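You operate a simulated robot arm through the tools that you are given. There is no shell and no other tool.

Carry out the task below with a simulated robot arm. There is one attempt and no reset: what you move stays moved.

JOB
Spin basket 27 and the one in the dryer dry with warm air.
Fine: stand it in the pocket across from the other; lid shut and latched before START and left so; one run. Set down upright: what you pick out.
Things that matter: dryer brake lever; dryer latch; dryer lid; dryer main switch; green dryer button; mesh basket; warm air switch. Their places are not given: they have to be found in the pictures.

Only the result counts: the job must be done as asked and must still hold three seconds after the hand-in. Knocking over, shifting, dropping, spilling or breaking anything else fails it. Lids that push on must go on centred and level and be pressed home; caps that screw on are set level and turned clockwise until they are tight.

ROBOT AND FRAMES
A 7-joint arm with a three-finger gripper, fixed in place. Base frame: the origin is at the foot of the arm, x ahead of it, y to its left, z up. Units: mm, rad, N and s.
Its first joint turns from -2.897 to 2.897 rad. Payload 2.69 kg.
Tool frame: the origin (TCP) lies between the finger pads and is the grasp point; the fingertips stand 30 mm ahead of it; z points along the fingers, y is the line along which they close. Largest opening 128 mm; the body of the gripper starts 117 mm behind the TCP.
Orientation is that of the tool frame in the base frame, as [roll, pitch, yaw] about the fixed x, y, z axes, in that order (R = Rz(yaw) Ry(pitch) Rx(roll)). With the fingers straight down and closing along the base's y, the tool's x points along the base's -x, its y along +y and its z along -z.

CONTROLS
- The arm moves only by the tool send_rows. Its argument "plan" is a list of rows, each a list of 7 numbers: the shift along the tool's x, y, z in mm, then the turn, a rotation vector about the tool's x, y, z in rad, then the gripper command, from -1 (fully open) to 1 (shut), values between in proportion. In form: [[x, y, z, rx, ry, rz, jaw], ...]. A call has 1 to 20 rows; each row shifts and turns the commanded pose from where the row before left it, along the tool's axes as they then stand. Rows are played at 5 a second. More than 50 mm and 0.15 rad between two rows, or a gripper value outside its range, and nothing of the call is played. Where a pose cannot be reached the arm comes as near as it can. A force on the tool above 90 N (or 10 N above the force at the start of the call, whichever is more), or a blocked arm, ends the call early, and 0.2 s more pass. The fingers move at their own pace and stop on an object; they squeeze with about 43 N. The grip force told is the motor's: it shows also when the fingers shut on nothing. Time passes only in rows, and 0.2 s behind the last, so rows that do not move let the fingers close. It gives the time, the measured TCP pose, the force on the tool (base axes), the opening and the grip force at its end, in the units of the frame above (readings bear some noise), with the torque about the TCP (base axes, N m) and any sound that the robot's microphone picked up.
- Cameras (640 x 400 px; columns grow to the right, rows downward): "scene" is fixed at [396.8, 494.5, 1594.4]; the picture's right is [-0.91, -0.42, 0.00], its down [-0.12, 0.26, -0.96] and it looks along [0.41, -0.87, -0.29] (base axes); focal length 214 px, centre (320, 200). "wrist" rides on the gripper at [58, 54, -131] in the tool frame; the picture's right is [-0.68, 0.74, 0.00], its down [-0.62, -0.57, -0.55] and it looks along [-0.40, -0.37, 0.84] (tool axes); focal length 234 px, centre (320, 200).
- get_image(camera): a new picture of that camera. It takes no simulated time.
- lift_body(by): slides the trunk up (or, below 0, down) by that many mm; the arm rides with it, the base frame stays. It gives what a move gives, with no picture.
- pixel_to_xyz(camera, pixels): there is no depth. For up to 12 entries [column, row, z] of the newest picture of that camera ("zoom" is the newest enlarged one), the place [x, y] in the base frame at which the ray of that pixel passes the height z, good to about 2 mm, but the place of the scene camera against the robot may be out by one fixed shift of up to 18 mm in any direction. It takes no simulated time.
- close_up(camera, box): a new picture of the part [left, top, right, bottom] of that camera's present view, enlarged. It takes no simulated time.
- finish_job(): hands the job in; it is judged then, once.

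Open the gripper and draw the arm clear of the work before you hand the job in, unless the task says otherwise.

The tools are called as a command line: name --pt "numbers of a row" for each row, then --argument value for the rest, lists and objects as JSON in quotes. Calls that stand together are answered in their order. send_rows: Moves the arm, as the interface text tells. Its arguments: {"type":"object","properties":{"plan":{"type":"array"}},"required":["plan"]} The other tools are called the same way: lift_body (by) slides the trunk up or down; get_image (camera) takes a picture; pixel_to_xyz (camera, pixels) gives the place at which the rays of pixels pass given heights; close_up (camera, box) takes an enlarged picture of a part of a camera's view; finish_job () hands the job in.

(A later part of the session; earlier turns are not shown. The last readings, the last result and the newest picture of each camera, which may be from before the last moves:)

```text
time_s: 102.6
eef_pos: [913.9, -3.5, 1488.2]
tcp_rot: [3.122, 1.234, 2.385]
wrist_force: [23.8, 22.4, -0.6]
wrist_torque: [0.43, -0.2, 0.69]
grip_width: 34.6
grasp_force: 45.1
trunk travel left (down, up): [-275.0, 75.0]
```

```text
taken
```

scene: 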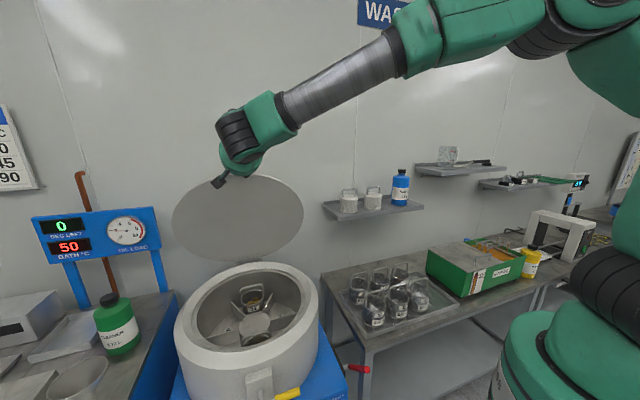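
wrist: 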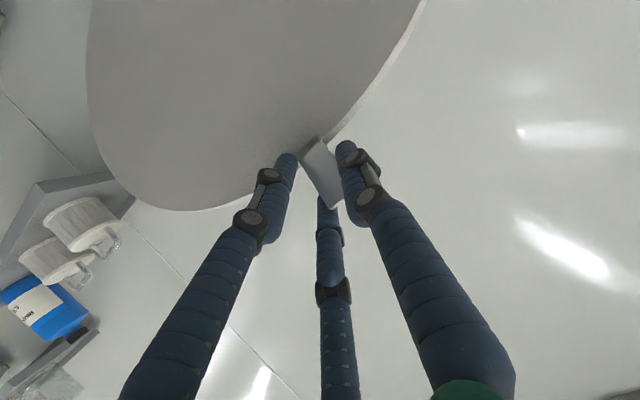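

The lid follows with no resistance along the swing; only a side preload remains, which I relieve by +3 mm in y while continuing along the arc.

send_rows --pt "7.3 3 -6.8 0 0 0 1" --pt "7.3 0 -6.8 0 0 0 1" --pt "7.3 0 -6.8 0 0 0 1" --pt "7.3 0 -6.8 0 0 0 1" --pt "7.3 0 -6.8 0 0 0 1" --pt "0 0 0 0 0 0 1"

get_image --camera "wrist"

get_image --camera "scene"

```text
time_s: 104.0
eef_pos: [881.7, 28.8, 1464.2]
tcp_rot: [3.121, 1.235, 2.386]
wrist_force: [15.4, 15.6, 6.7]
wrist_torque: [0.2, -0.96, 0.61]
grip_width: 34.2
grasp_force: 44.9
trunk travel left (down, up): [-275.0, 75.0]
```

```text
taken
```

wrist: 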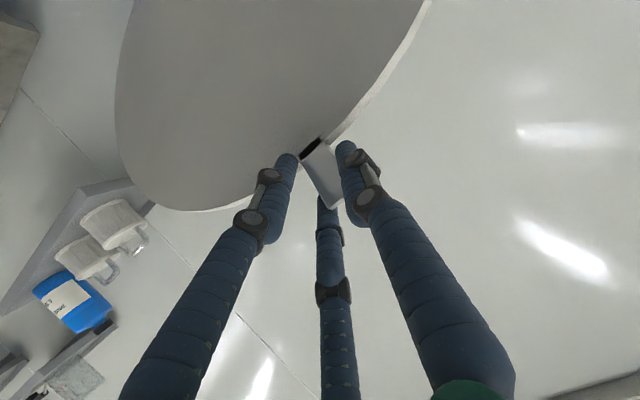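

```text
taken
```

scene: 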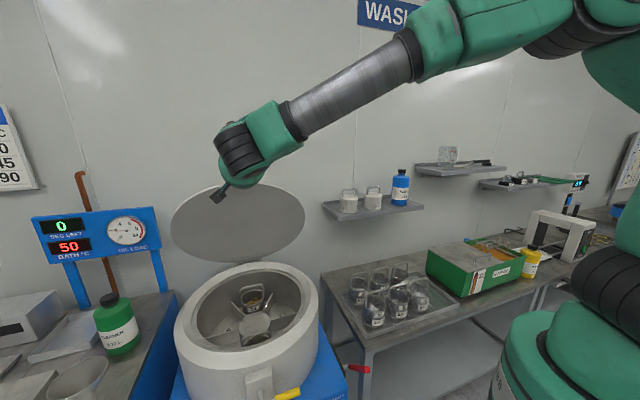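

The lid swings well (radius ≈520, now ≈60°). I continue through about 15° more.

send_rows --pt "11.1 2 -8.55 0 0 0 1" --pt "11.1 0 -8.55 0 0 0 1" --pt "11.1 0 -8.55 0 0 0 1" --pt "11.8 0 -7.55 0 0 0 1" --pt "11.8 0 -7.55 0 0 0 1" --pt "11.8 0 -7.55 0 0 0 1" --pt "12.4 0 -6.5 0 0 0 1" --pt "12.4 0 -6.5 0 0 0 1" --pt "0 0 0 0 0 0 1"

get_image --camera "wrist"

get_image --camera "scene"

```text
time_s: 106.0
eef_pos: [817.6, 92.7, 1397.4]
tcp_rot: [3.122, 1.233, 2.391]
wrist_force: [26.2, 33.8, 7.6]
wrist_torque: [0.44, -0.85, 1.29]
grip_width: 33.5
grasp_force: 45.3
trunk travel left (down, up): [-275.0, 75.0]
```

```text
taken
```

wrist: 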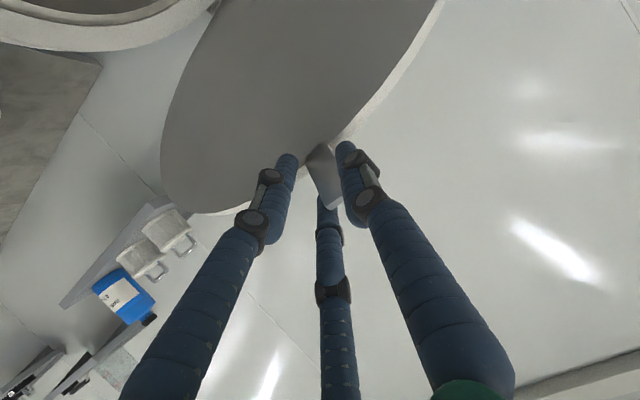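

```text
taken
```

scene: 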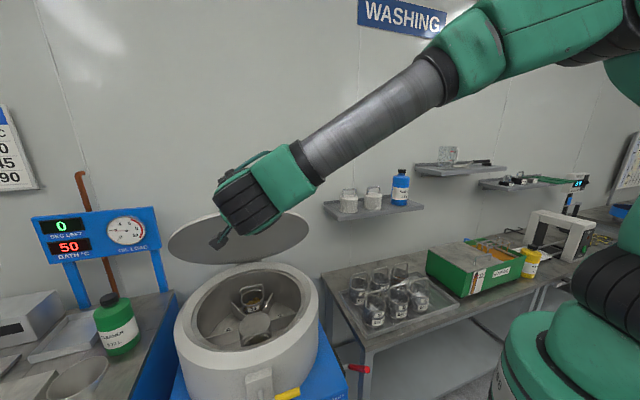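

Lid at ≈47°, radius stays ≈520. The growing side force shows the dryer's true axis is at 135°, so I add a small +y correction and continue to about 30°.

send_rows --pt "12.6 3 -6.1 0 0 0 1" --pt "12.6 2.5 -6.1 0 0 0 1" --pt "12.6 0.5 -6.1 0 0 0 1" --pt "13.1 0.5 -5 0 0 0 1" --pt "13.1 0.5 -5 0 0 0 1" --pt "13.1 0.5 -5 0 0 0 1" --pt "13.5 0.5 -3.8 0 0 0 1" --pt "13.5 0.5 -3.8 0 0 0 1" --pt "13.5 0.5 -3.8 0 0 0 1" --pt "0 0 0 0 0 0 1"

get_image --camera "wrist"

get_image --camera "scene"

```text
time_s: 108.2
eef_pos: [762.2, 150.1, 1300.6]
tcp_rot: [3.125, 1.231, 2.389]
wrist_force: [6.9, 0.1, -2.2]
wrist_torque: [0.54, -0.34, 1.12]
grip_width: 31.0
grasp_force: 45.7
trunk travel left (down, up): [-275.0, 75.0]
```

```text
taken
```

wrist: 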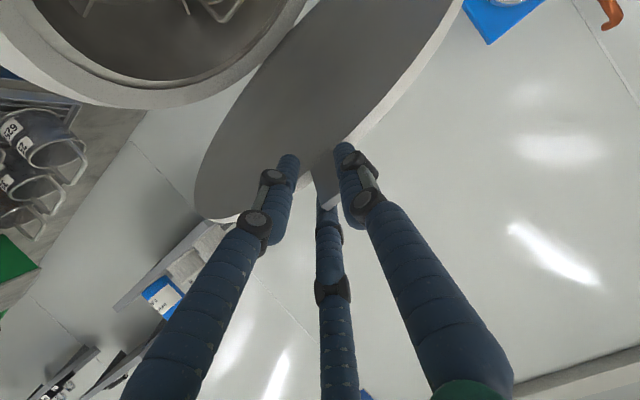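

```text
taken
```

scene: 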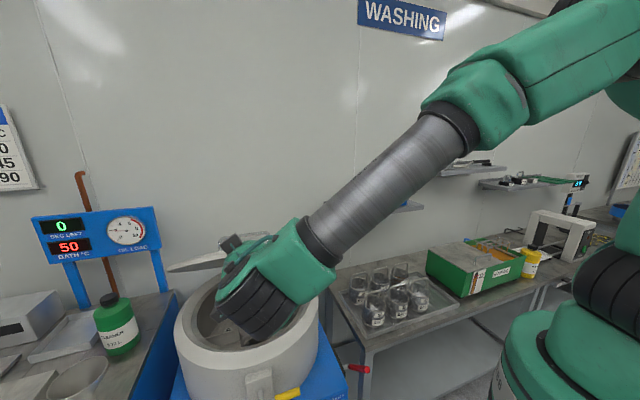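

Lid at ≈33° and it carries its own weight (no load felt). I continue the swing down to about 15°.

send_rows --pt "13.7 0.4 -2.8 0 0 0 1" --pt "13.7 0.4 -2.8 0 0 0 1" --pt "13.7 0.4 -2.8 0 0 0 1" --pt "13.9 0.3 -1.9 0 0 0 1" --pt "13.9 0.3 -1.9 0 0 0 1" --pt "13.9 0.3 -1.9 0 0 0 1" --pt "0 0 0 0 0 0 1"

get_image --camera "wrist"

get_image --camera "scene"

```text
time_s: 109.8
eef_pos: [733.2, 179.7, 1226.9]
tcp_rot: [3.12, 1.234, 2.387]
wrist_force: [4.3, 8.5, 1.2]
wrist_torque: [0.53, -0.37, 1.42]
grip_width: 28.3
grasp_force: 44.6
trunk travel left (down, up): [-275.0, 75.0]
```

```text
taken
```

wrist: 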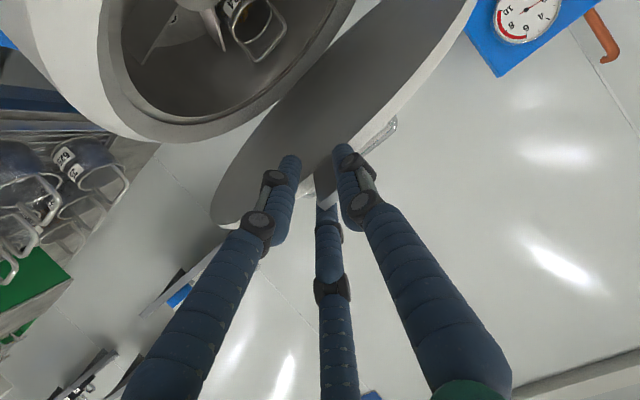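

```text
taken
```

scene: 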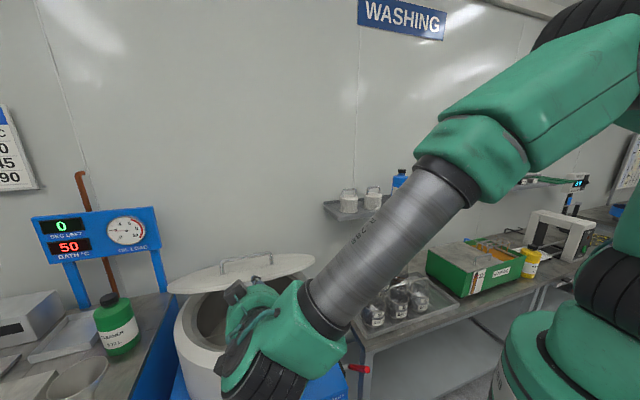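

Lid at ≈24°; the scene now shows its top face with a handle. I open the jaws, back away along the tool axis and check the lid stays.

send_rows --pt "0 0 0 0 0 0 0.2" --pt "0 0 0 0 0 0 0.1" --pt "0 0 -20 0 0 0 0.1" --pt "0 0 -40 0 0 0 0.1" --pt "0 0 -45 0 0 0 0.1" --pt "0 0 0 0 0 0 0.1"

get_image --camera "wrist"

get_image --camera "scene"

```text
time_s: 111.2
eef_pos: [658.4, 246.6, 1263.7]
tcp_rot: [3.118, 1.235, 2.385]
wrist_force: [-1.2, 0.3, -0.7]
wrist_torque: [0.0, 0.01, 0.02]
grip_width: 57.6
grasp_force: 0.1
trunk travel left (down, up): [-275.0, 75.0]
```

```text
taken
```

wrist: 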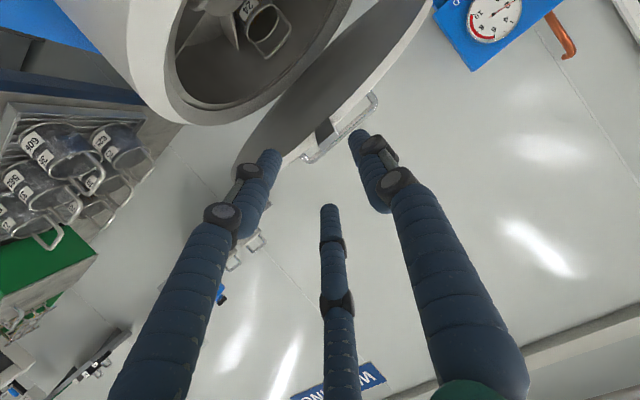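

```text
taken
```

scene: 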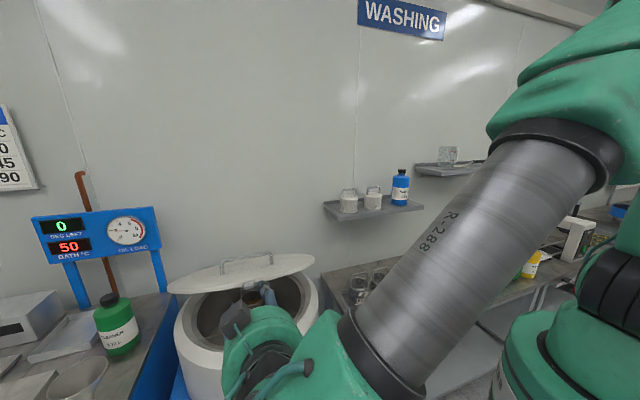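

The lid holds at ~24°. I rise 200 mm, set the tool upright again and close the fingers to push the lid down from above.

send_rows --pt "-37.8 0.3 -13.2 0 0 0 0.1" --pt "-37.8 0.3 -13.2 0 0 0 0.1" --pt "-37.8 0.3 -13.2 0 0 0 0.1" --pt "-37.8 0.3 -13.2 0 0 0 0.1" --pt "-37.8 0.3 -13.2 0 0 0 1" --pt "0 0 0 0 0.136 0 1" --pt "0 0 0 0 0.136 0 1" --pt "0 0 0 0 0.136 0 1" --pt "0 0 0 0 0.136 0 1" --pt "0 0 0 0 0.136 0 1" --pt "0 0 0 0 0.136 0 1" --pt "0 0 0 0 0.136 0 1" --pt "0 0 0 0 0.136 0 1" --pt "0 0 0 0 0.136 0 1"

get_image --camera "wrist"

get_image --camera "scene"

```text
time_s: 114.2
eef_pos: [659.8, 244.0, 1463.2]
tcp_rot: [3.134, 0.007, 2.403]
wrist_force: [0.5, -0.4, -0.3]
wrist_torque: [0.02, 0.03, -0.01]
grip_width: 1.9
grasp_force: 31.3
trunk travel left (down, up): [-275.0, 75.0]
```

```text
taken
```

wrist: 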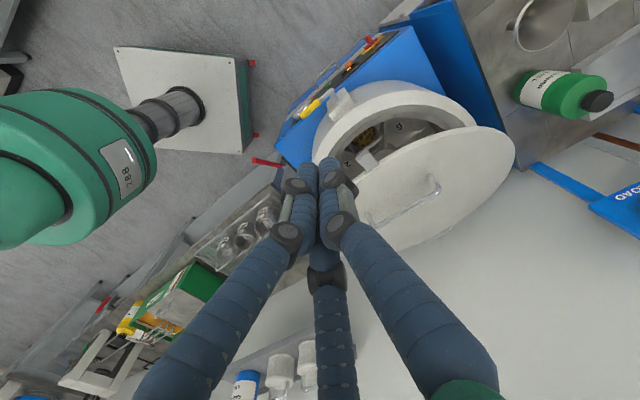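

```text
taken
```

scene: 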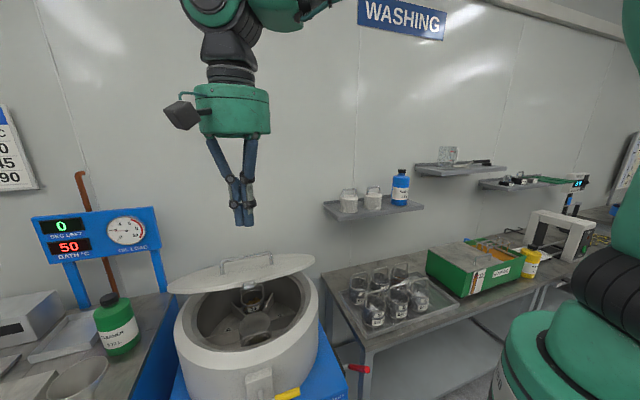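

The lid is visible half-open. I move the closed fingers above its front edge region (≈(785,131)).

send_rows --pt "-28 0 20 0 0 0 1" --pt "-28 0 30 0 0 0 1" --pt "-28 0 30 0 0 0 1" --pt "-28 0 30 0 0 0 1" --pt "-28 0 30 0 0 0 1" --pt "-28 0 30 0 0 0 1"

get_image --camera "wrist"

get_image --camera "scene"

```text
time_s: 115.6
eef_pos: [786.7, 131.0, 1293.4]
tcp_rot: [3.135, 0.009, 2.407]
wrist_force: [-0.5, -0.5, -0.9]
wrist_torque: [0.01, 0.01, -0.03]
grip_width: 2.1
grasp_force: 31.0
trunk travel left (down, up): [-275.0, 75.0]
```

```text
taken
```

wrist: 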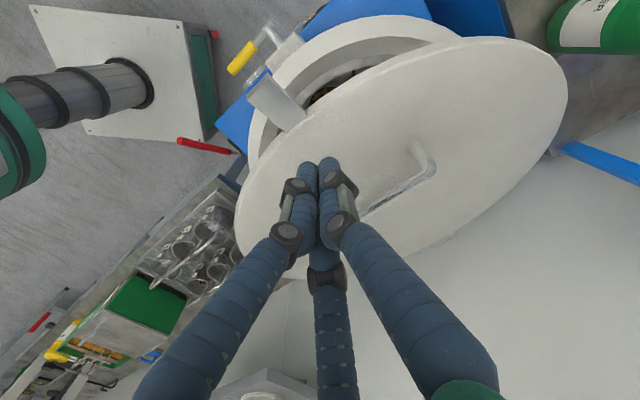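

```text
taken
```

scene: 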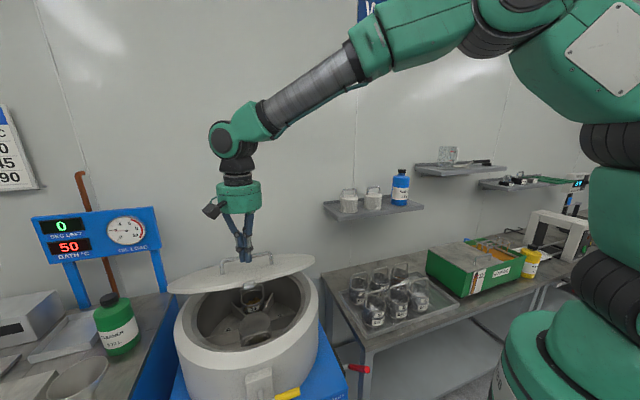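

The fist is over the lid between tab and handle. I press down in small steps, drifting slightly forward along the arc.

send_rows --pt "1 0 15 0 0 0 1" --pt "1 0 15 0 0 0 1" --pt "1.5 0 12 0 0 0 1" --pt "1.5 0 12 0 0 0 1" --pt "2 0 12 0 0 0 1" --pt "0 0 0 0 0 0 1"

get_image --camera "scene"

```text
time_s: 117.0
eef_pos: [781.7, 136.7, 1228.2]
tcp_rot: [3.135, 0.01, 2.408]
wrist_force: [0.3, 0.2, 0.4]
wrist_torque: [-0.01, 0.03, -0.02]
grip_width: 2.3
grasp_force: 31.2
trunk travel left (down, up): [-275.0, 75.0]
```

```text
taken
```

scene: 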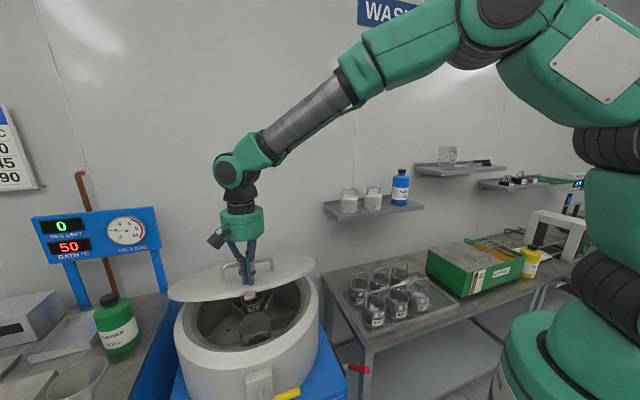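

No resistance; the lid yields. I keep pressing down along the arc.

send_rows --pt "2 0 14 0 0 0 1" --pt "2 0 14 0 0 0 1" --pt "2 0 14 0 0 0 1" --pt "2 0 14 0 0 0 1" --pt "1.5 0 14 0 0 0 1" --pt "0 0 0 0 0 0 1"

get_image --camera "scene"

get_image --camera "wrist"

```text
time_s: 118.4
eef_pos: [777.6, 142.0, 1159.8]
tcp_rot: [3.136, 0.011, 2.407]
wrist_force: [0.3, -0.1, 0.4]
wrist_torque: [-0.06, 0.02, -0.01]
grip_width: 2.2
grasp_force: 31.5
trunk travel left (down, up): [-275.0, 75.0]
```

```text
taken
```

scene: 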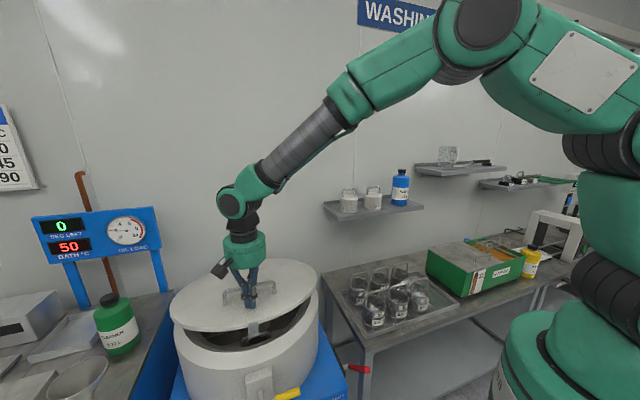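

```text
taken
```

wrist: 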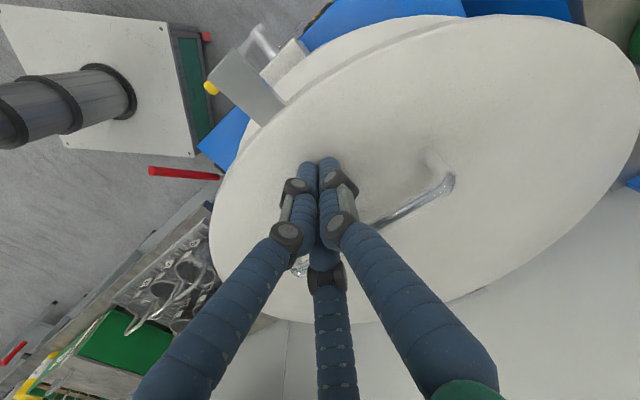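

The lid is nearly down. I continue pressing to about z=1080 and then in finer steps.

send_rows --pt "1.5 0 14 0 0 0 1" --pt "1.2 0 14 0 0 0 1" --pt "1 0 14 0 0 0 1" --pt "1 0 14 0 0 0 1" --pt "0.5 0 14 0 0 0 1" --pt "0 0 0 0 0 0 1"

get_image --camera "scene"

get_image --camera "wrist"

```text
time_s: 119.8
eef_pos: [773.4, 146.1, 1088.1]
tcp_rot: [3.133, 0.01, 2.405]
wrist_force: [0.2, -0.2, -0.9]
wrist_torque: [-0.01, 0.0, 0.02]
grip_width: 2.2
grasp_force: 31.6
trunk travel left (down, up): [-275.0, 75.0]
```

```text
taken
```

scene: 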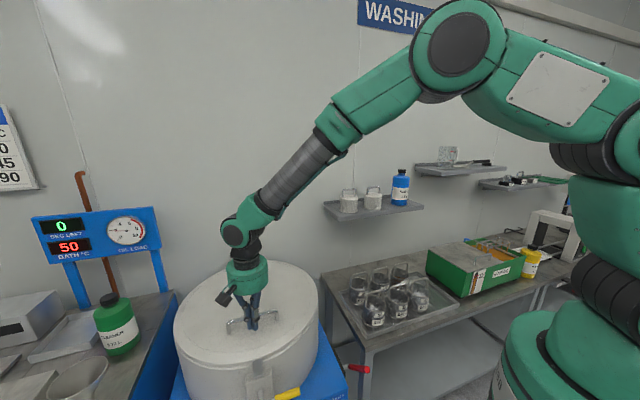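

```text
taken
```

wrist: 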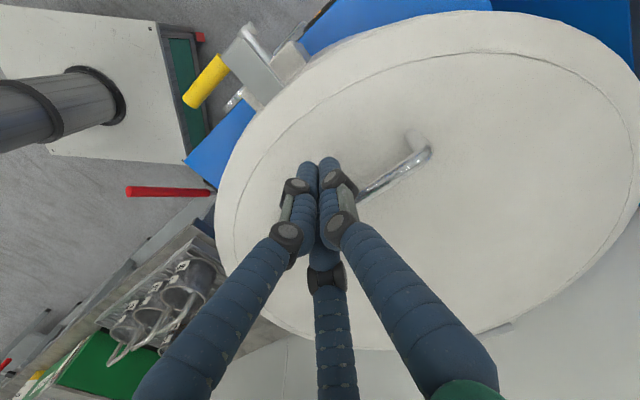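

The lid appears almost flush. I press in 4 mm steps until firm contact.

send_rows --pt "0.3 0 5 0 0 0 1" --pt "0.3 0 5 0 0 0 1" --pt "0.2 0 5 0 0 0 1" --pt "0 0 5 0 0 0 1" --pt "0 0 0 0 0 0 1"

send_rows --pt "0 0 4 0 0 0 1" --pt "0 0 4 0 0 0 1" --pt "0 0 3 0 0 0 1" --pt "0 0 0 0 0 0 1"

get_image --camera "wrist"

```text
time_s: 121.0
eef_pos: [772.5, 146.4, 1068.0]
tcp_rot: [3.133, 0.01, 2.408]
wrist_force: [0.8, -0.2, -0.4]
wrist_torque: [-0.03, 0.04, 0.01]
grip_width: 2.2
grasp_force: 31.3
trunk travel left (down, up): [-275.0, 75.0]
```

```text
time_s: 122.0
eef_pos: [772.9, 146.4, 1058.0]
tcp_rot: [3.134, 0.012, 2.406]
wrist_force: [-0.4, -0.1, -0.2]
wrist_torque: [-0.02, 0.01, 0.0]
grip_width: 2.2
grasp_force: 31.3
trunk travel left (down, up): [-275.0, 75.0]
```

```text
taken
```

wrist: 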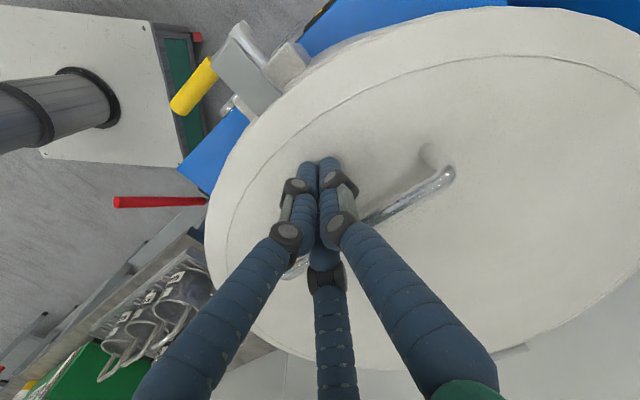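

Still zero force at z=1058. I continue down in small steps until the lid bottoms out.

send_rows --pt "0 0 4 0 0 0 1" --pt "0 0 4 0 0 0 1" --pt "0 0 4 0 0 0 1" --pt "0 0 0 0 0 0 1"

send_rows --pt "0 0 3 0 0 0 1" --pt "0 0 3 0 0 0 1" --pt "0 0 3 0 0 0 1" --pt "0 0 0 0 0 0 1"

get_image --camera "wrist"

close_up --camera "scene" --box '[160, 240, 340, 400]'

```text
time_s: 123.0
eef_pos: [774.0, 146.0, 1047.2]
tcp_rot: [3.132, 0.01, 2.406]
wrist_force: [-2.0, -0.9, 11.9]
wrist_torque: [-0.15, -0.03, -0.05]
grip_width: 2.1
grasp_force: 31.9
trunk travel left (down, up): [-275.0, 75.0]
```

```text
time_s: 124.0
eef_pos: [778.9, 147.6, 1046.7]
tcp_rot: [3.123, 0.02, 2.407]
wrist_force: [-10.4, 0.6, 32.8]
wrist_torque: [-0.44, -0.11, -0.12]
grip_width: 2.3
grasp_force: 31.0
trunk travel left (down, up): [-275.0, 75.0]
stopped in row 4: the force on the tool passed its limit at 93 N (the readings are from after the stop); the commanded pose is now the measured one
```

```text
taken
```

wrist: 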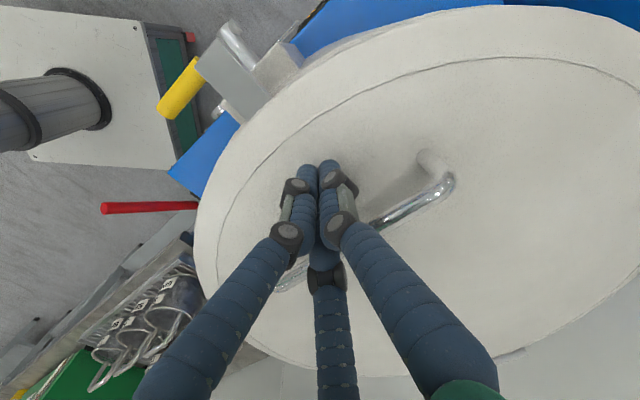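

```text
2.50 times, centred on (250, 320) of scene
```

zoom: 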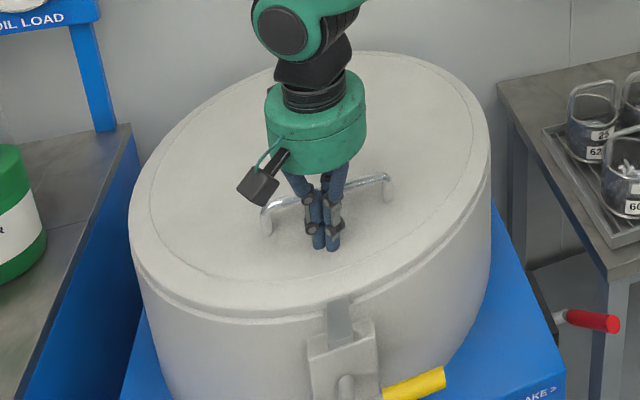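

The lid is shut: it bottomed out at z≈1017 and the tab sits over the latch block. I lift off and move to the front to examine the latch.

send_rows --pt "0 0 -10 0 0 0 1" --pt "0 0 -35 0 0 0 1" --pt "0 0 -45 0 0 0 1" --pt "0 0 -20 0 0 0 1" --pt "39.4 11.6 0 0 0 0 1" --pt "39.4 11.6 0 0 0 0 1" --pt "39.4 11.6 0 0 0 0 1" --pt "39.4 11.6 0 0 0 0 1" --pt "39.4 11.6 0 0 0 0 1" --pt "39.4 11.6 0 0 0 0 1" --pt "39.4 11.6 0 0 0 0 1" --pt "0 0 0 0 -0.131 0 1" --pt "0 0 0 0 -0.131 0 1" --pt "0 0 0 0 -0.131 0 1" --pt "0 0 0 0 -0.131 0 1" --pt "0 0 0 0 -0.131 0 1" --pt "0 0 0 0 -0.131 0 1"

get_image --camera "wrist"

close_up --camera "scene" --box '[200, 320, 328, 400]'

```text
time_s: 127.5
eef_pos: [626.9, 392.7, 1149.8]
tcp_rot: [3.119, 0.802, 2.391]
wrist_force: [0.7, 0.2, 0.9]
wrist_torque: [-0.04, 0.02, -0.01]
grip_width: 2.0
grasp_force: 31.0
trunk travel left (down, up): [-275.0, 75.0]
```

```text
taken
```

wrist: 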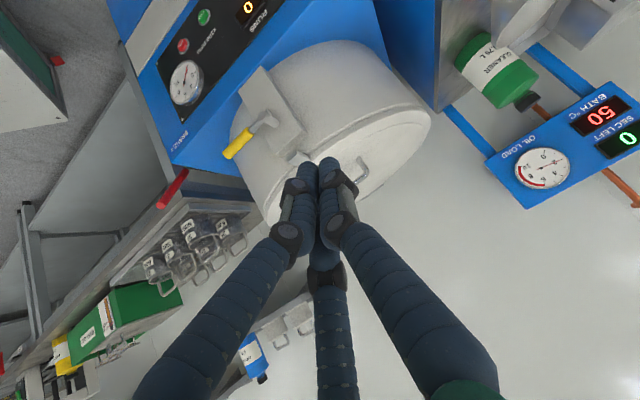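

```text
5.00 times, centred on (264, 360) of scene
```

zoom: 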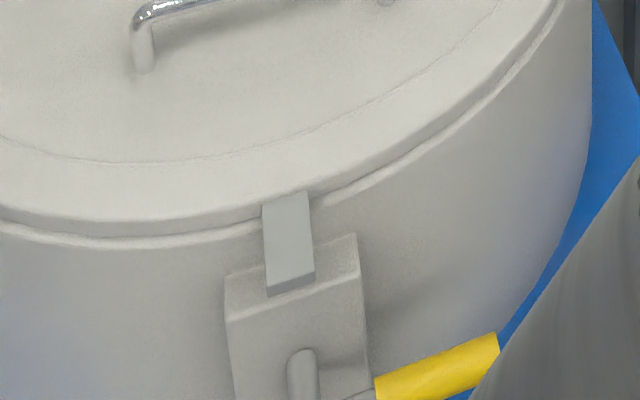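

The lid is closed with its tab over the latch block. I zoom in on the latch lever in the wrist view.

close_up --camera "wrist" --box '[200, 60, 340, 180]'

pixel_to_xyz --camera "wrist" --pixels '[[270, 122, 900], [270, 122, 920], [228, 155, 900], [228, 155, 920], [250, 136, 900], [250, 136, 920]]'

```text
3.33 times, centred on (270, 120) of wrist
```

zoom: 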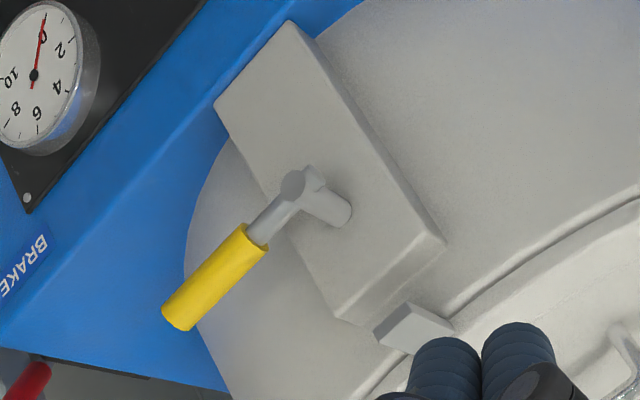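

```text
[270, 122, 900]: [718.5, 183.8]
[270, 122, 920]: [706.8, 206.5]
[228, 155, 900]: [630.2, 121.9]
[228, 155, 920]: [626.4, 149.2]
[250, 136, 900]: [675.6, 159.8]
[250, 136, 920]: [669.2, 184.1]
```

I query the pivot outer end and handle ends more precisely.

pixel_to_xyz --camera "wrist" --pixels '[[262.6, 115.6, 900], [262.6, 115.6, 930], [226.6, 155.5, 900], [226.6, 155.5, 930], [251.5, 133.6, 900], [251.5, 133.6, 930], [271.5, 121.5, 900], [271.5, 121.5, 930], [298, 158, 1000], [274.5, 155, 960], [307, 132, 960]]'

```text
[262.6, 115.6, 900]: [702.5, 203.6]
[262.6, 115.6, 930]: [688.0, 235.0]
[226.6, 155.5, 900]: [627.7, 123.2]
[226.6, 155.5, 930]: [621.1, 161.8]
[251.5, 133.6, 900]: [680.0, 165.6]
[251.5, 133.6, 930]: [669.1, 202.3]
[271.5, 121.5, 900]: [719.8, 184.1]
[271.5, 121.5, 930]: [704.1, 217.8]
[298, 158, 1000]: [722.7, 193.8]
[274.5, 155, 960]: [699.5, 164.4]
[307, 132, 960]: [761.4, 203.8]
```

The latch lever lies horizontal (pivot ≈L 0, tip toward the brake side, z≈920). I position the closed fingers above the yellow handle to try turning it downward gently.

send_rows --pt "1.75 -27.3 33.5 0 0 0 1" --pt "1.75 -27.3 33.5 0 0 0 1" --pt "1.75 -27.3 33.5 0 0 0 1" --pt "1.75 -27.3 33.5 0 0 0 1" --pt "1.75 -27.3 33.5 0 0 0 1" --pt "1.75 -27.3 33.5 0 0 0 1" --pt "0 0 0 0 0 0 1"

get_image --camera "wrist"

close_up --camera "wrist" --box '[230, 80, 410, 220]'

get_image --camera "scene"

```text
time_s: 129.2
eef_pos: [620.6, 178.5, 1000.3]
tcp_rot: [3.122, 0.799, 2.393]
wrist_force: [-0.1, 0.0, 0.8]
wrist_torque: [0.01, 0.03, 0.04]
grip_width: 2.2
grasp_force: 31.6
trunk travel left (down, up): [-275.0, 75.0]
```

```text
taken
```

wrist: 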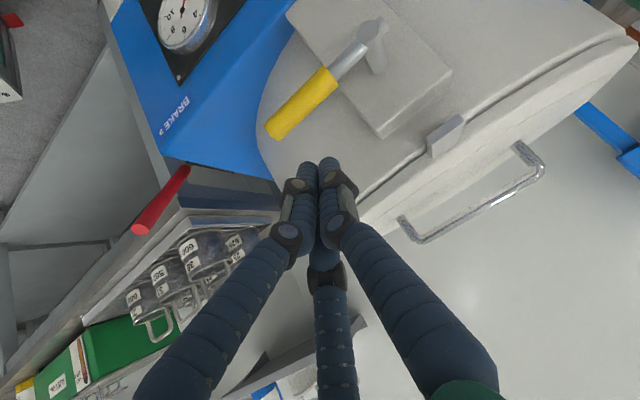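

```text
2.86 times, centred on (320, 150) of wrist
```

zoom: 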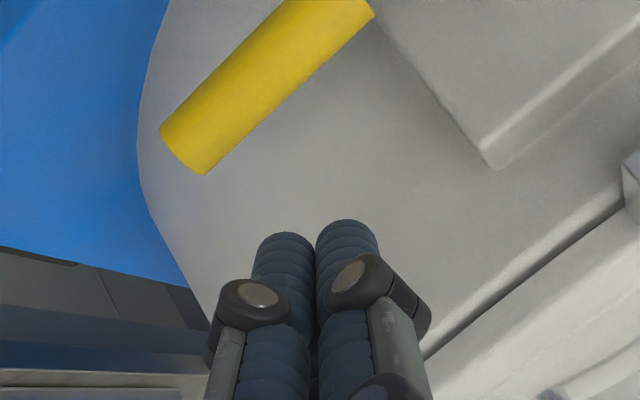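

```text
taken
```

scene: 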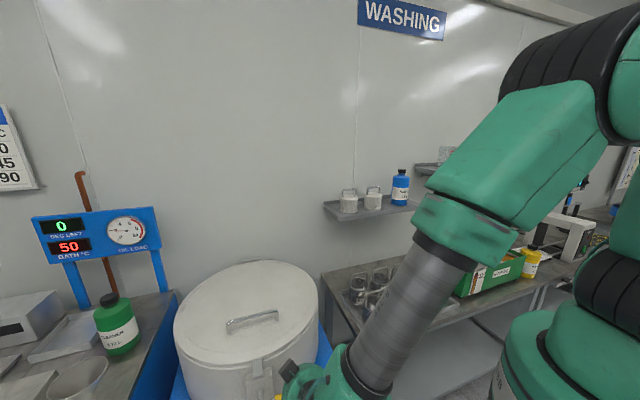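

The handle lies below the fingertips in this view. I query its ends for a refined position.

pixel_to_xyz --camera "wrist" --pixels '[[271, 132, 910], [271, 132, 930], [333, 77, 910], [333, 77, 930], [372, 32, 910], [372, 32, 930], [445, 137, 1000], [382, 130, 960]]'

```text
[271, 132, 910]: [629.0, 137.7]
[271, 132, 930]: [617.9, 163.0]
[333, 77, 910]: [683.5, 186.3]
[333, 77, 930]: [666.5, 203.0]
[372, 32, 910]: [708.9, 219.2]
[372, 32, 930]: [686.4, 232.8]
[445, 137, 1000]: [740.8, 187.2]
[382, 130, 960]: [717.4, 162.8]
```

Refined: pivot ≈(688,233,928), handle tip ≈(623,150,920); the fingertip is right above the handle. I move straight down and feel for the lever.

send_rows --pt "7.2 -0.16 6.95 0 0 0 1" --pt "7.2 -0.16 6.95 0 0 0 1" --pt "7.2 -0.16 6.95 0 0 0 1" --pt "3.6 -0.08 3.5 0 0 0 1" --pt "0 0 0 0 0 0 1"

send_rows --pt "3.6 -0.08 3.5 0 0 0 1" --pt "3.6 -0.08 3.5 0 0 0 1" --pt "3.6 -0.08 3.5 0 0 0 1" --pt "0 0 0 0 0 0 1"

get_image --camera "wrist"

```text
time_s: 130.3
eef_pos: [618.2, 180.8, 964.2]
tcp_rot: [3.123, 0.8, 2.392]
wrist_force: [0.8, 0.4, -0.2]
wrist_torque: [-0.01, 0.03, 0.0]
grip_width: 2.1
grasp_force: 31.6
trunk travel left (down, up): [-275.0, 75.0]
```

```text
time_s: 131.3
eef_pos: [617.5, 181.7, 952.7]
tcp_rot: [3.116, 0.805, 2.389]
wrist_force: [-18.6, 13.9, 49.4]
wrist_torque: [-0.52, 0.22, -0.46]
grip_width: 1.9
grasp_force: 31.4
trunk travel left (down, up): [-275.0, 75.0]
```

```text
taken
```

wrist: 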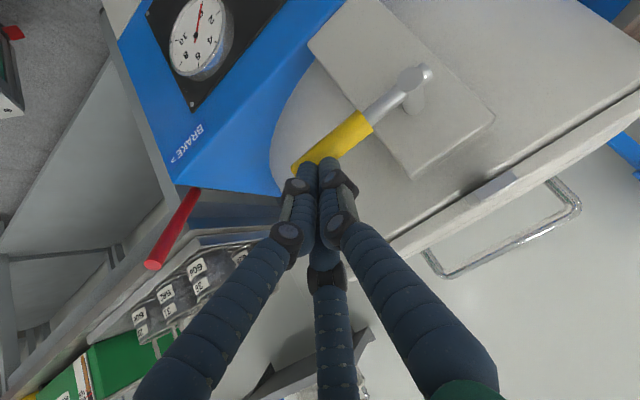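

The lever resists downward (≈50 N without moving), so it must swing upward. I back off, retreat to the front, and tilt the tool near horizontal to push it from below.

send_rows --pt "-7.2 0.15 -7 0 0 0 1" --pt "-10 0.2 -9.7 0 0 0 1" --pt "27.8 2 -28.7 0 0 0 1" --pt "27.8 2 -28.7 0 0 0 1" --pt "27.8 2 -28.7 0 0 0 1" --pt "0 0 0 0 -0.13 0 1" --pt "0 0 0 0 -0.13 0 1" --pt "0 0 0 0 -0.13 0 1" --pt "0 0 0 0 -0.13 0 1" --pt "0 0 0 0 0 0 1"

get_image --camera "wrist"

```text
time_s: 133.6
eef_pos: [533.5, 264.4, 973.8]
tcp_rot: [3.089, 1.322, 2.356]
wrist_force: [0.1, 1.0, 0.0]
wrist_torque: [0.0, -0.01, -0.03]
grip_width: 2.0
grasp_force: 31.0
trunk travel left (down, up): [-275.0, 75.0]
```

```text
taken
```

wrist: 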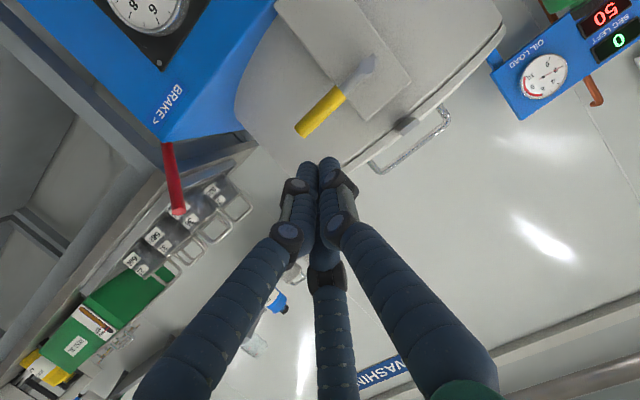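

From the front I now place the closed hand under the yellow handle: first lower in front of it, then advance below it.

send_rows --pt "25.5 1.9 20 0 0 0 1" --pt "25.5 1.9 20 0 0 0 1" --pt "25.5 1.9 20 0 0 0 1" --pt "-5 -1 19.6 0 0 0 1" --pt "-5 -1 19.6 0 0 0 1" --pt "0 0 0 0 0 0 1"

get_image --camera "wrist"

close_up --camera "wrist" --box '[240, 80, 420, 220]'

```text
time_s: 134.9
eef_pos: [596.6, 215.2, 885.7]
tcp_rot: [3.088, 1.318, 2.354]
wrist_force: [0.8, 0.0, 0.4]
wrist_torque: [-0.01, 0.02, -0.01]
grip_width: 2.0
grasp_force: 31.4
trunk travel left (down, up): [-275.0, 75.0]
```

```text
taken
```

wrist: 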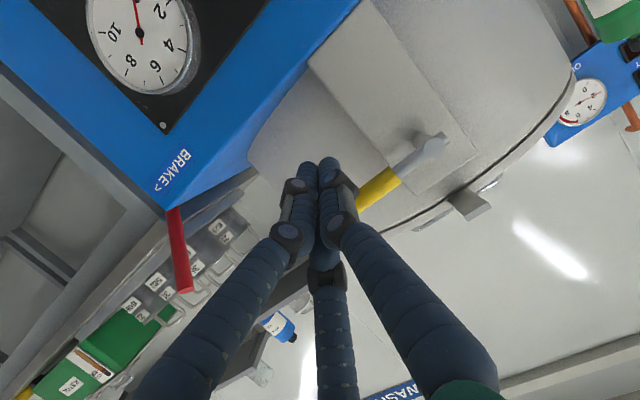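

```text
2.86 times, centred on (330, 150) of wrist
```

zoom: 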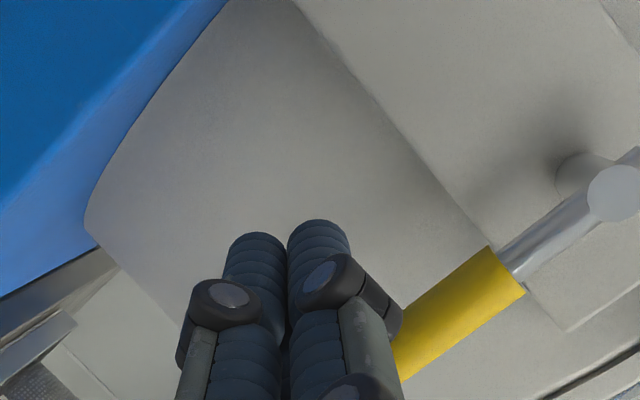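

The fist is below the handle level and in front of it. I advance 40 mm under it, then push upward gently.

send_rows --pt "-5 -1 19.4 0 0 0 1" --pt "-5 -1 19.4 0 0 0 1" --pt "0 0 0 0 0 0 1"

get_image --camera "wrist"

get_image --camera "scene"

```text
time_s: 135.8
eef_pos: [624.6, 187.4, 882.5]
tcp_rot: [3.089, 1.32, 2.357]
wrist_force: [0.8, 0.0, 0.2]
wrist_torque: [0.01, -0.01, 0.01]
grip_width: 2.0
grasp_force: 31.0
trunk travel left (down, up): [-275.0, 75.0]
```

```text
taken
```

wrist: 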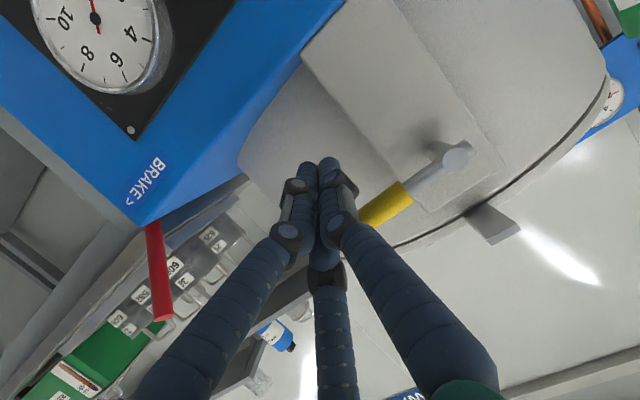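

```text
taken
```

scene: 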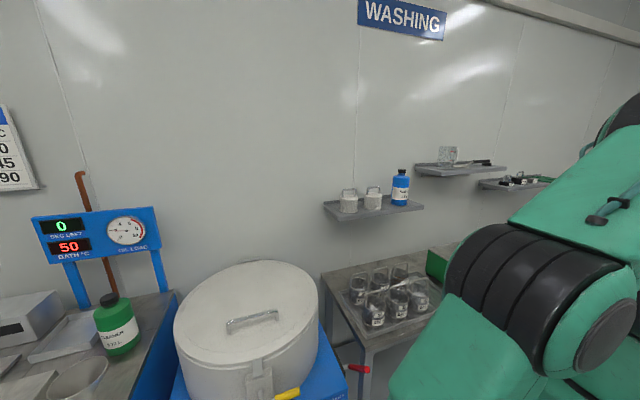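

Now I push upward in 6 mm rows and read the force.

send_rows --pt "-5.8 0.08 -1.5 0 0 0 1" --pt "-5.8 0.08 -1.5 0 0 0 1" --pt "-5.8 0.08 -1.5 0 0 0 1" --pt "0 0 0 0 0 0 1"

send_rows --pt "-5.8 0.08 -1.5 0 0 0 1" --pt "-5.8 0.08 -1.5 0 0 0 1" --pt "0 0 0 0 0 0 1"

get_image --camera "wrist"

close_up --camera "scene" --box '[200, 320, 328, 400]'

```text
time_s: 136.8
eef_pos: [624.9, 187.3, 900.8]
tcp_rot: [3.09, 1.318, 2.355]
wrist_force: [0.8, -0.7, 0.1]
wrist_torque: [0.04, 0.02, -0.01]
grip_width: 1.9
grasp_force: 32.0
trunk travel left (down, up): [-275.0, 75.0]
```

```text
time_s: 137.6
eef_pos: [623.2, 188.2, 913.7]
tcp_rot: [3.088, 1.32, 2.355]
wrist_force: [-0.7, 0.4, 0.6]
wrist_torque: [0.0, -0.02, -0.03]
grip_width: 2.0
grasp_force: 31.2
trunk travel left (down, up): [-275.0, 75.0]
```

```text
taken
```

wrist: 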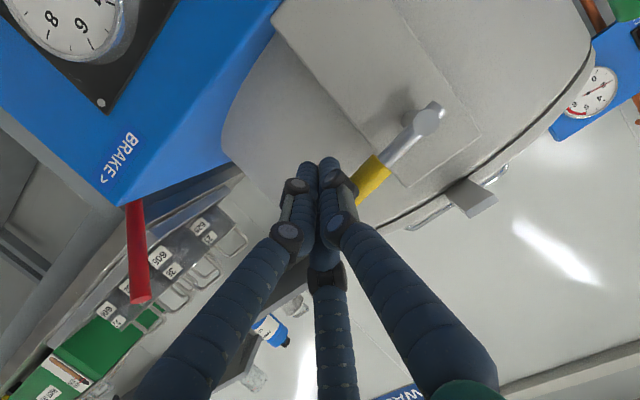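

```text
5.00 times, centred on (264, 360) of scene
```

zoom: 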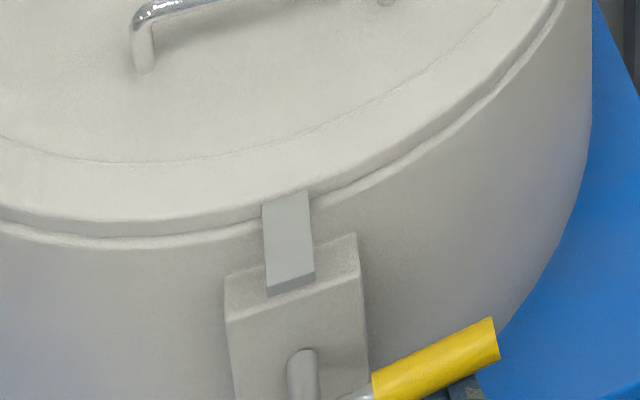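

The lever swings up with no resistance. I continue upward, then along the arc.

send_rows --pt "-7.8 0.1 -2 0 0 0 1" --pt "-7.8 0.1 -2 0 0 0 1" --pt "-7.8 0.1 -2 0 0 0 1" --pt "-7.8 0.1 -2 0 0 0 1" --pt "-7.8 0.1 -2 0 0 0 1" --pt "0 0 0 0 0 0 1"

get_image --camera "wrist"

close_up --camera "scene" --box '[200, 320, 328, 400]'

```text
time_s: 138.9
eef_pos: [624.1, 186.6, 955.6]
tcp_rot: [3.087, 1.321, 2.354]
wrist_force: [-0.4, 0.7, 0.4]
wrist_torque: [-0.02, -0.02, 0.02]
grip_width: 2.0
grasp_force: 31.2
trunk travel left (down, up): [-275.0, 75.0]
```

```text
taken
```

wrist: 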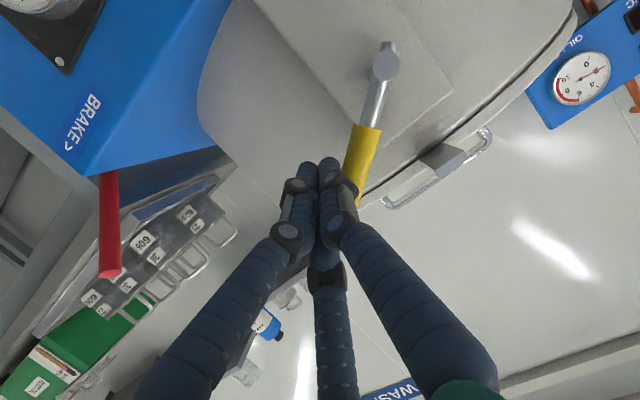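

```text
5.00 times, centred on (264, 360) of scene
```

zoom: 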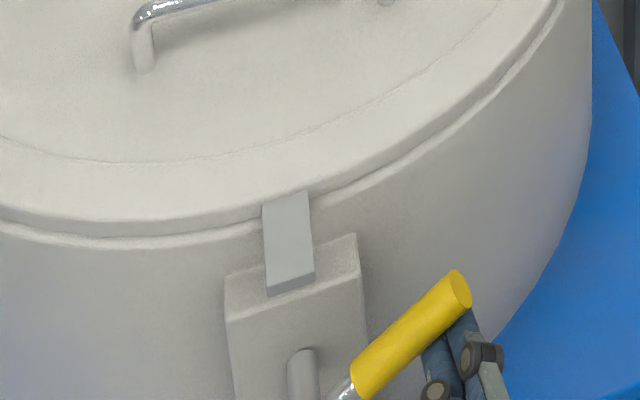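

The lever is at about 45°. I continue diagonally up and toward the pivot side.

send_rows --pt "-5.7 5.6 -1.2 0 0 0 1" --pt "-5.7 5.6 -1.2 0 0 0 1" --pt "-5.7 5.6 -1.2 0 0 0 1" --pt "-5.7 5.6 -1.2 0 0 0 1" --pt "-5.7 5.6 -1.2 0 0 0 1" --pt "-5.7 5.6 -1.2 0 0 0 1" --pt "-5.7 5.6 -1.2 0 0 0 1" --pt "0 0 0 0 0 0 1"

get_image --camera "wrist"

close_up --camera "scene" --box '[200, 320, 328, 400]'

```text
time_s: 140.8
eef_pos: [651.1, 214.3, 996.1]
tcp_rot: [3.088, 1.32, 2.355]
wrist_force: [-0.3, -0.5, -0.9]
wrist_torque: [0.01, 0.0, 0.0]
grip_width: 2.2
grasp_force: 31.1
trunk travel left (down, up): [-275.0, 75.0]
```

```text
taken
```

wrist: 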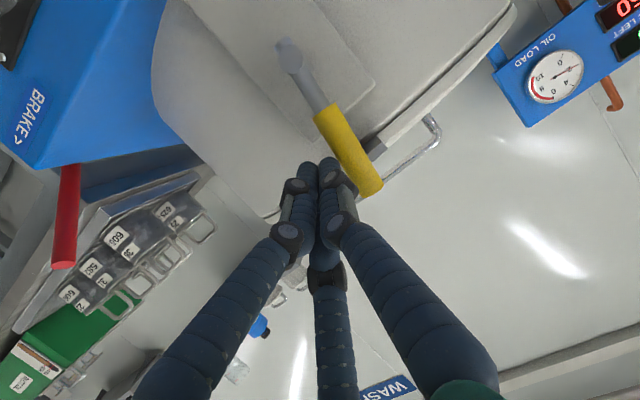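

```text
5.00 times, centred on (264, 360) of scene
```

zoom: 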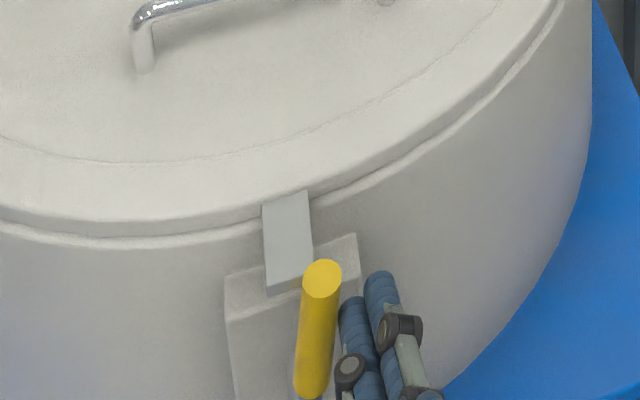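

The lever is now nearly upright in front of the tab. I push sideways (+L) a bit more to find its end stop.

send_rows --pt "0 5 0.3 0 0 0 1" --pt "0 5 0.3 0 0 0 1" --pt "0 5 0.3 0 0 0 1" --pt "0 0 0 0 0 0 1"

get_image --camera "wrist"

close_up --camera "scene" --box '[200, 320, 328, 400]'

```text
time_s: 141.8
eef_pos: [660.4, 221.8, 994.8]
tcp_rot: [3.096, 1.318, 2.359]
wrist_force: [-26.6, -22.1, 5.4]
wrist_torque: [-0.22, -0.06, -0.69]
grip_width: 2.2
grasp_force: 31.7
trunk travel left (down, up): [-275.0, 75.0]
```

```text
taken
```

wrist: 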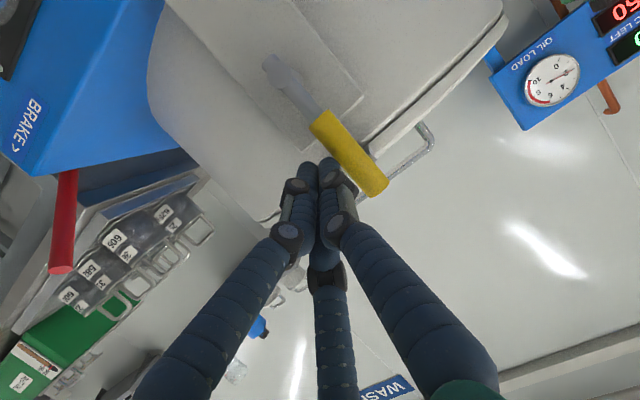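

```text
5.00 times, centred on (264, 360) of scene
```

zoom: 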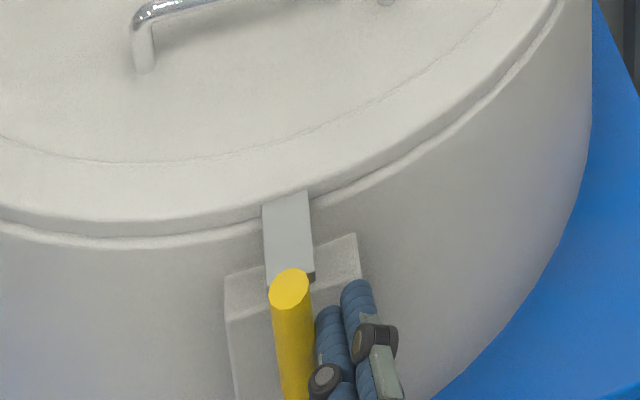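

The latch lever now stands upright against its stop (35 N), so the lid is latched. I retreat to the front and lower toward the panel.

send_rows --pt "0 -6 0 0 0 0 1" --pt "0 -4 -20 0 0 0 1" --pt "0 0 -40 0 0 0 1" --pt "0 0 -40 0 0 0 1" --pt "0 0 -40 0 0 0 1" --pt "0 0 -40 0 0 0 1" --pt "0 0 0 0 0.13 0 1" --pt "0 0 0 0 0.13 0 1" --pt "0 0 0 0 0.13 0 1" --pt "0 0 0 0 0.13 0 1" --pt "0 0 0 0 0 0 1"

get_image --camera "wrist"

close_up --camera "scene" --box '[160, 240, 400, 400]'

```text
time_s: 144.2
eef_pos: [525.5, 332.7, 1041.2]
tcp_rot: [3.124, 0.8, 2.393]
wrist_force: [0.6, -1.0, 0.0]
wrist_torque: [0.06, 0.0, 0.04]
grip_width: 2.3
grasp_force: 31.7
trunk travel left (down, up): [-275.0, 75.0]
```

```text
taken
```

wrist: 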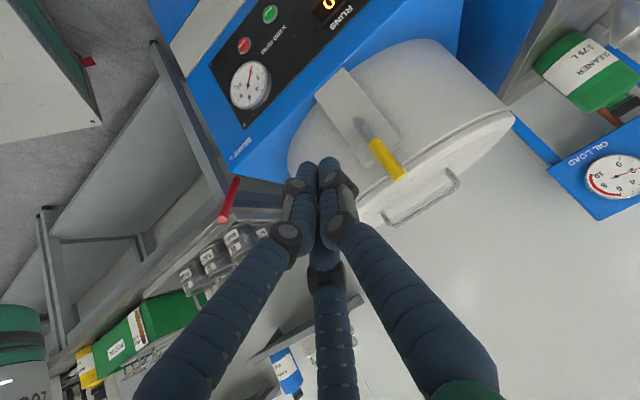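

```text
2.50 times, centred on (280, 320) of scene
```

zoom: 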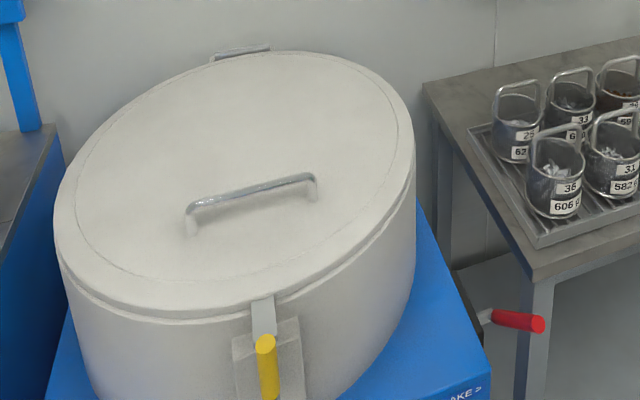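

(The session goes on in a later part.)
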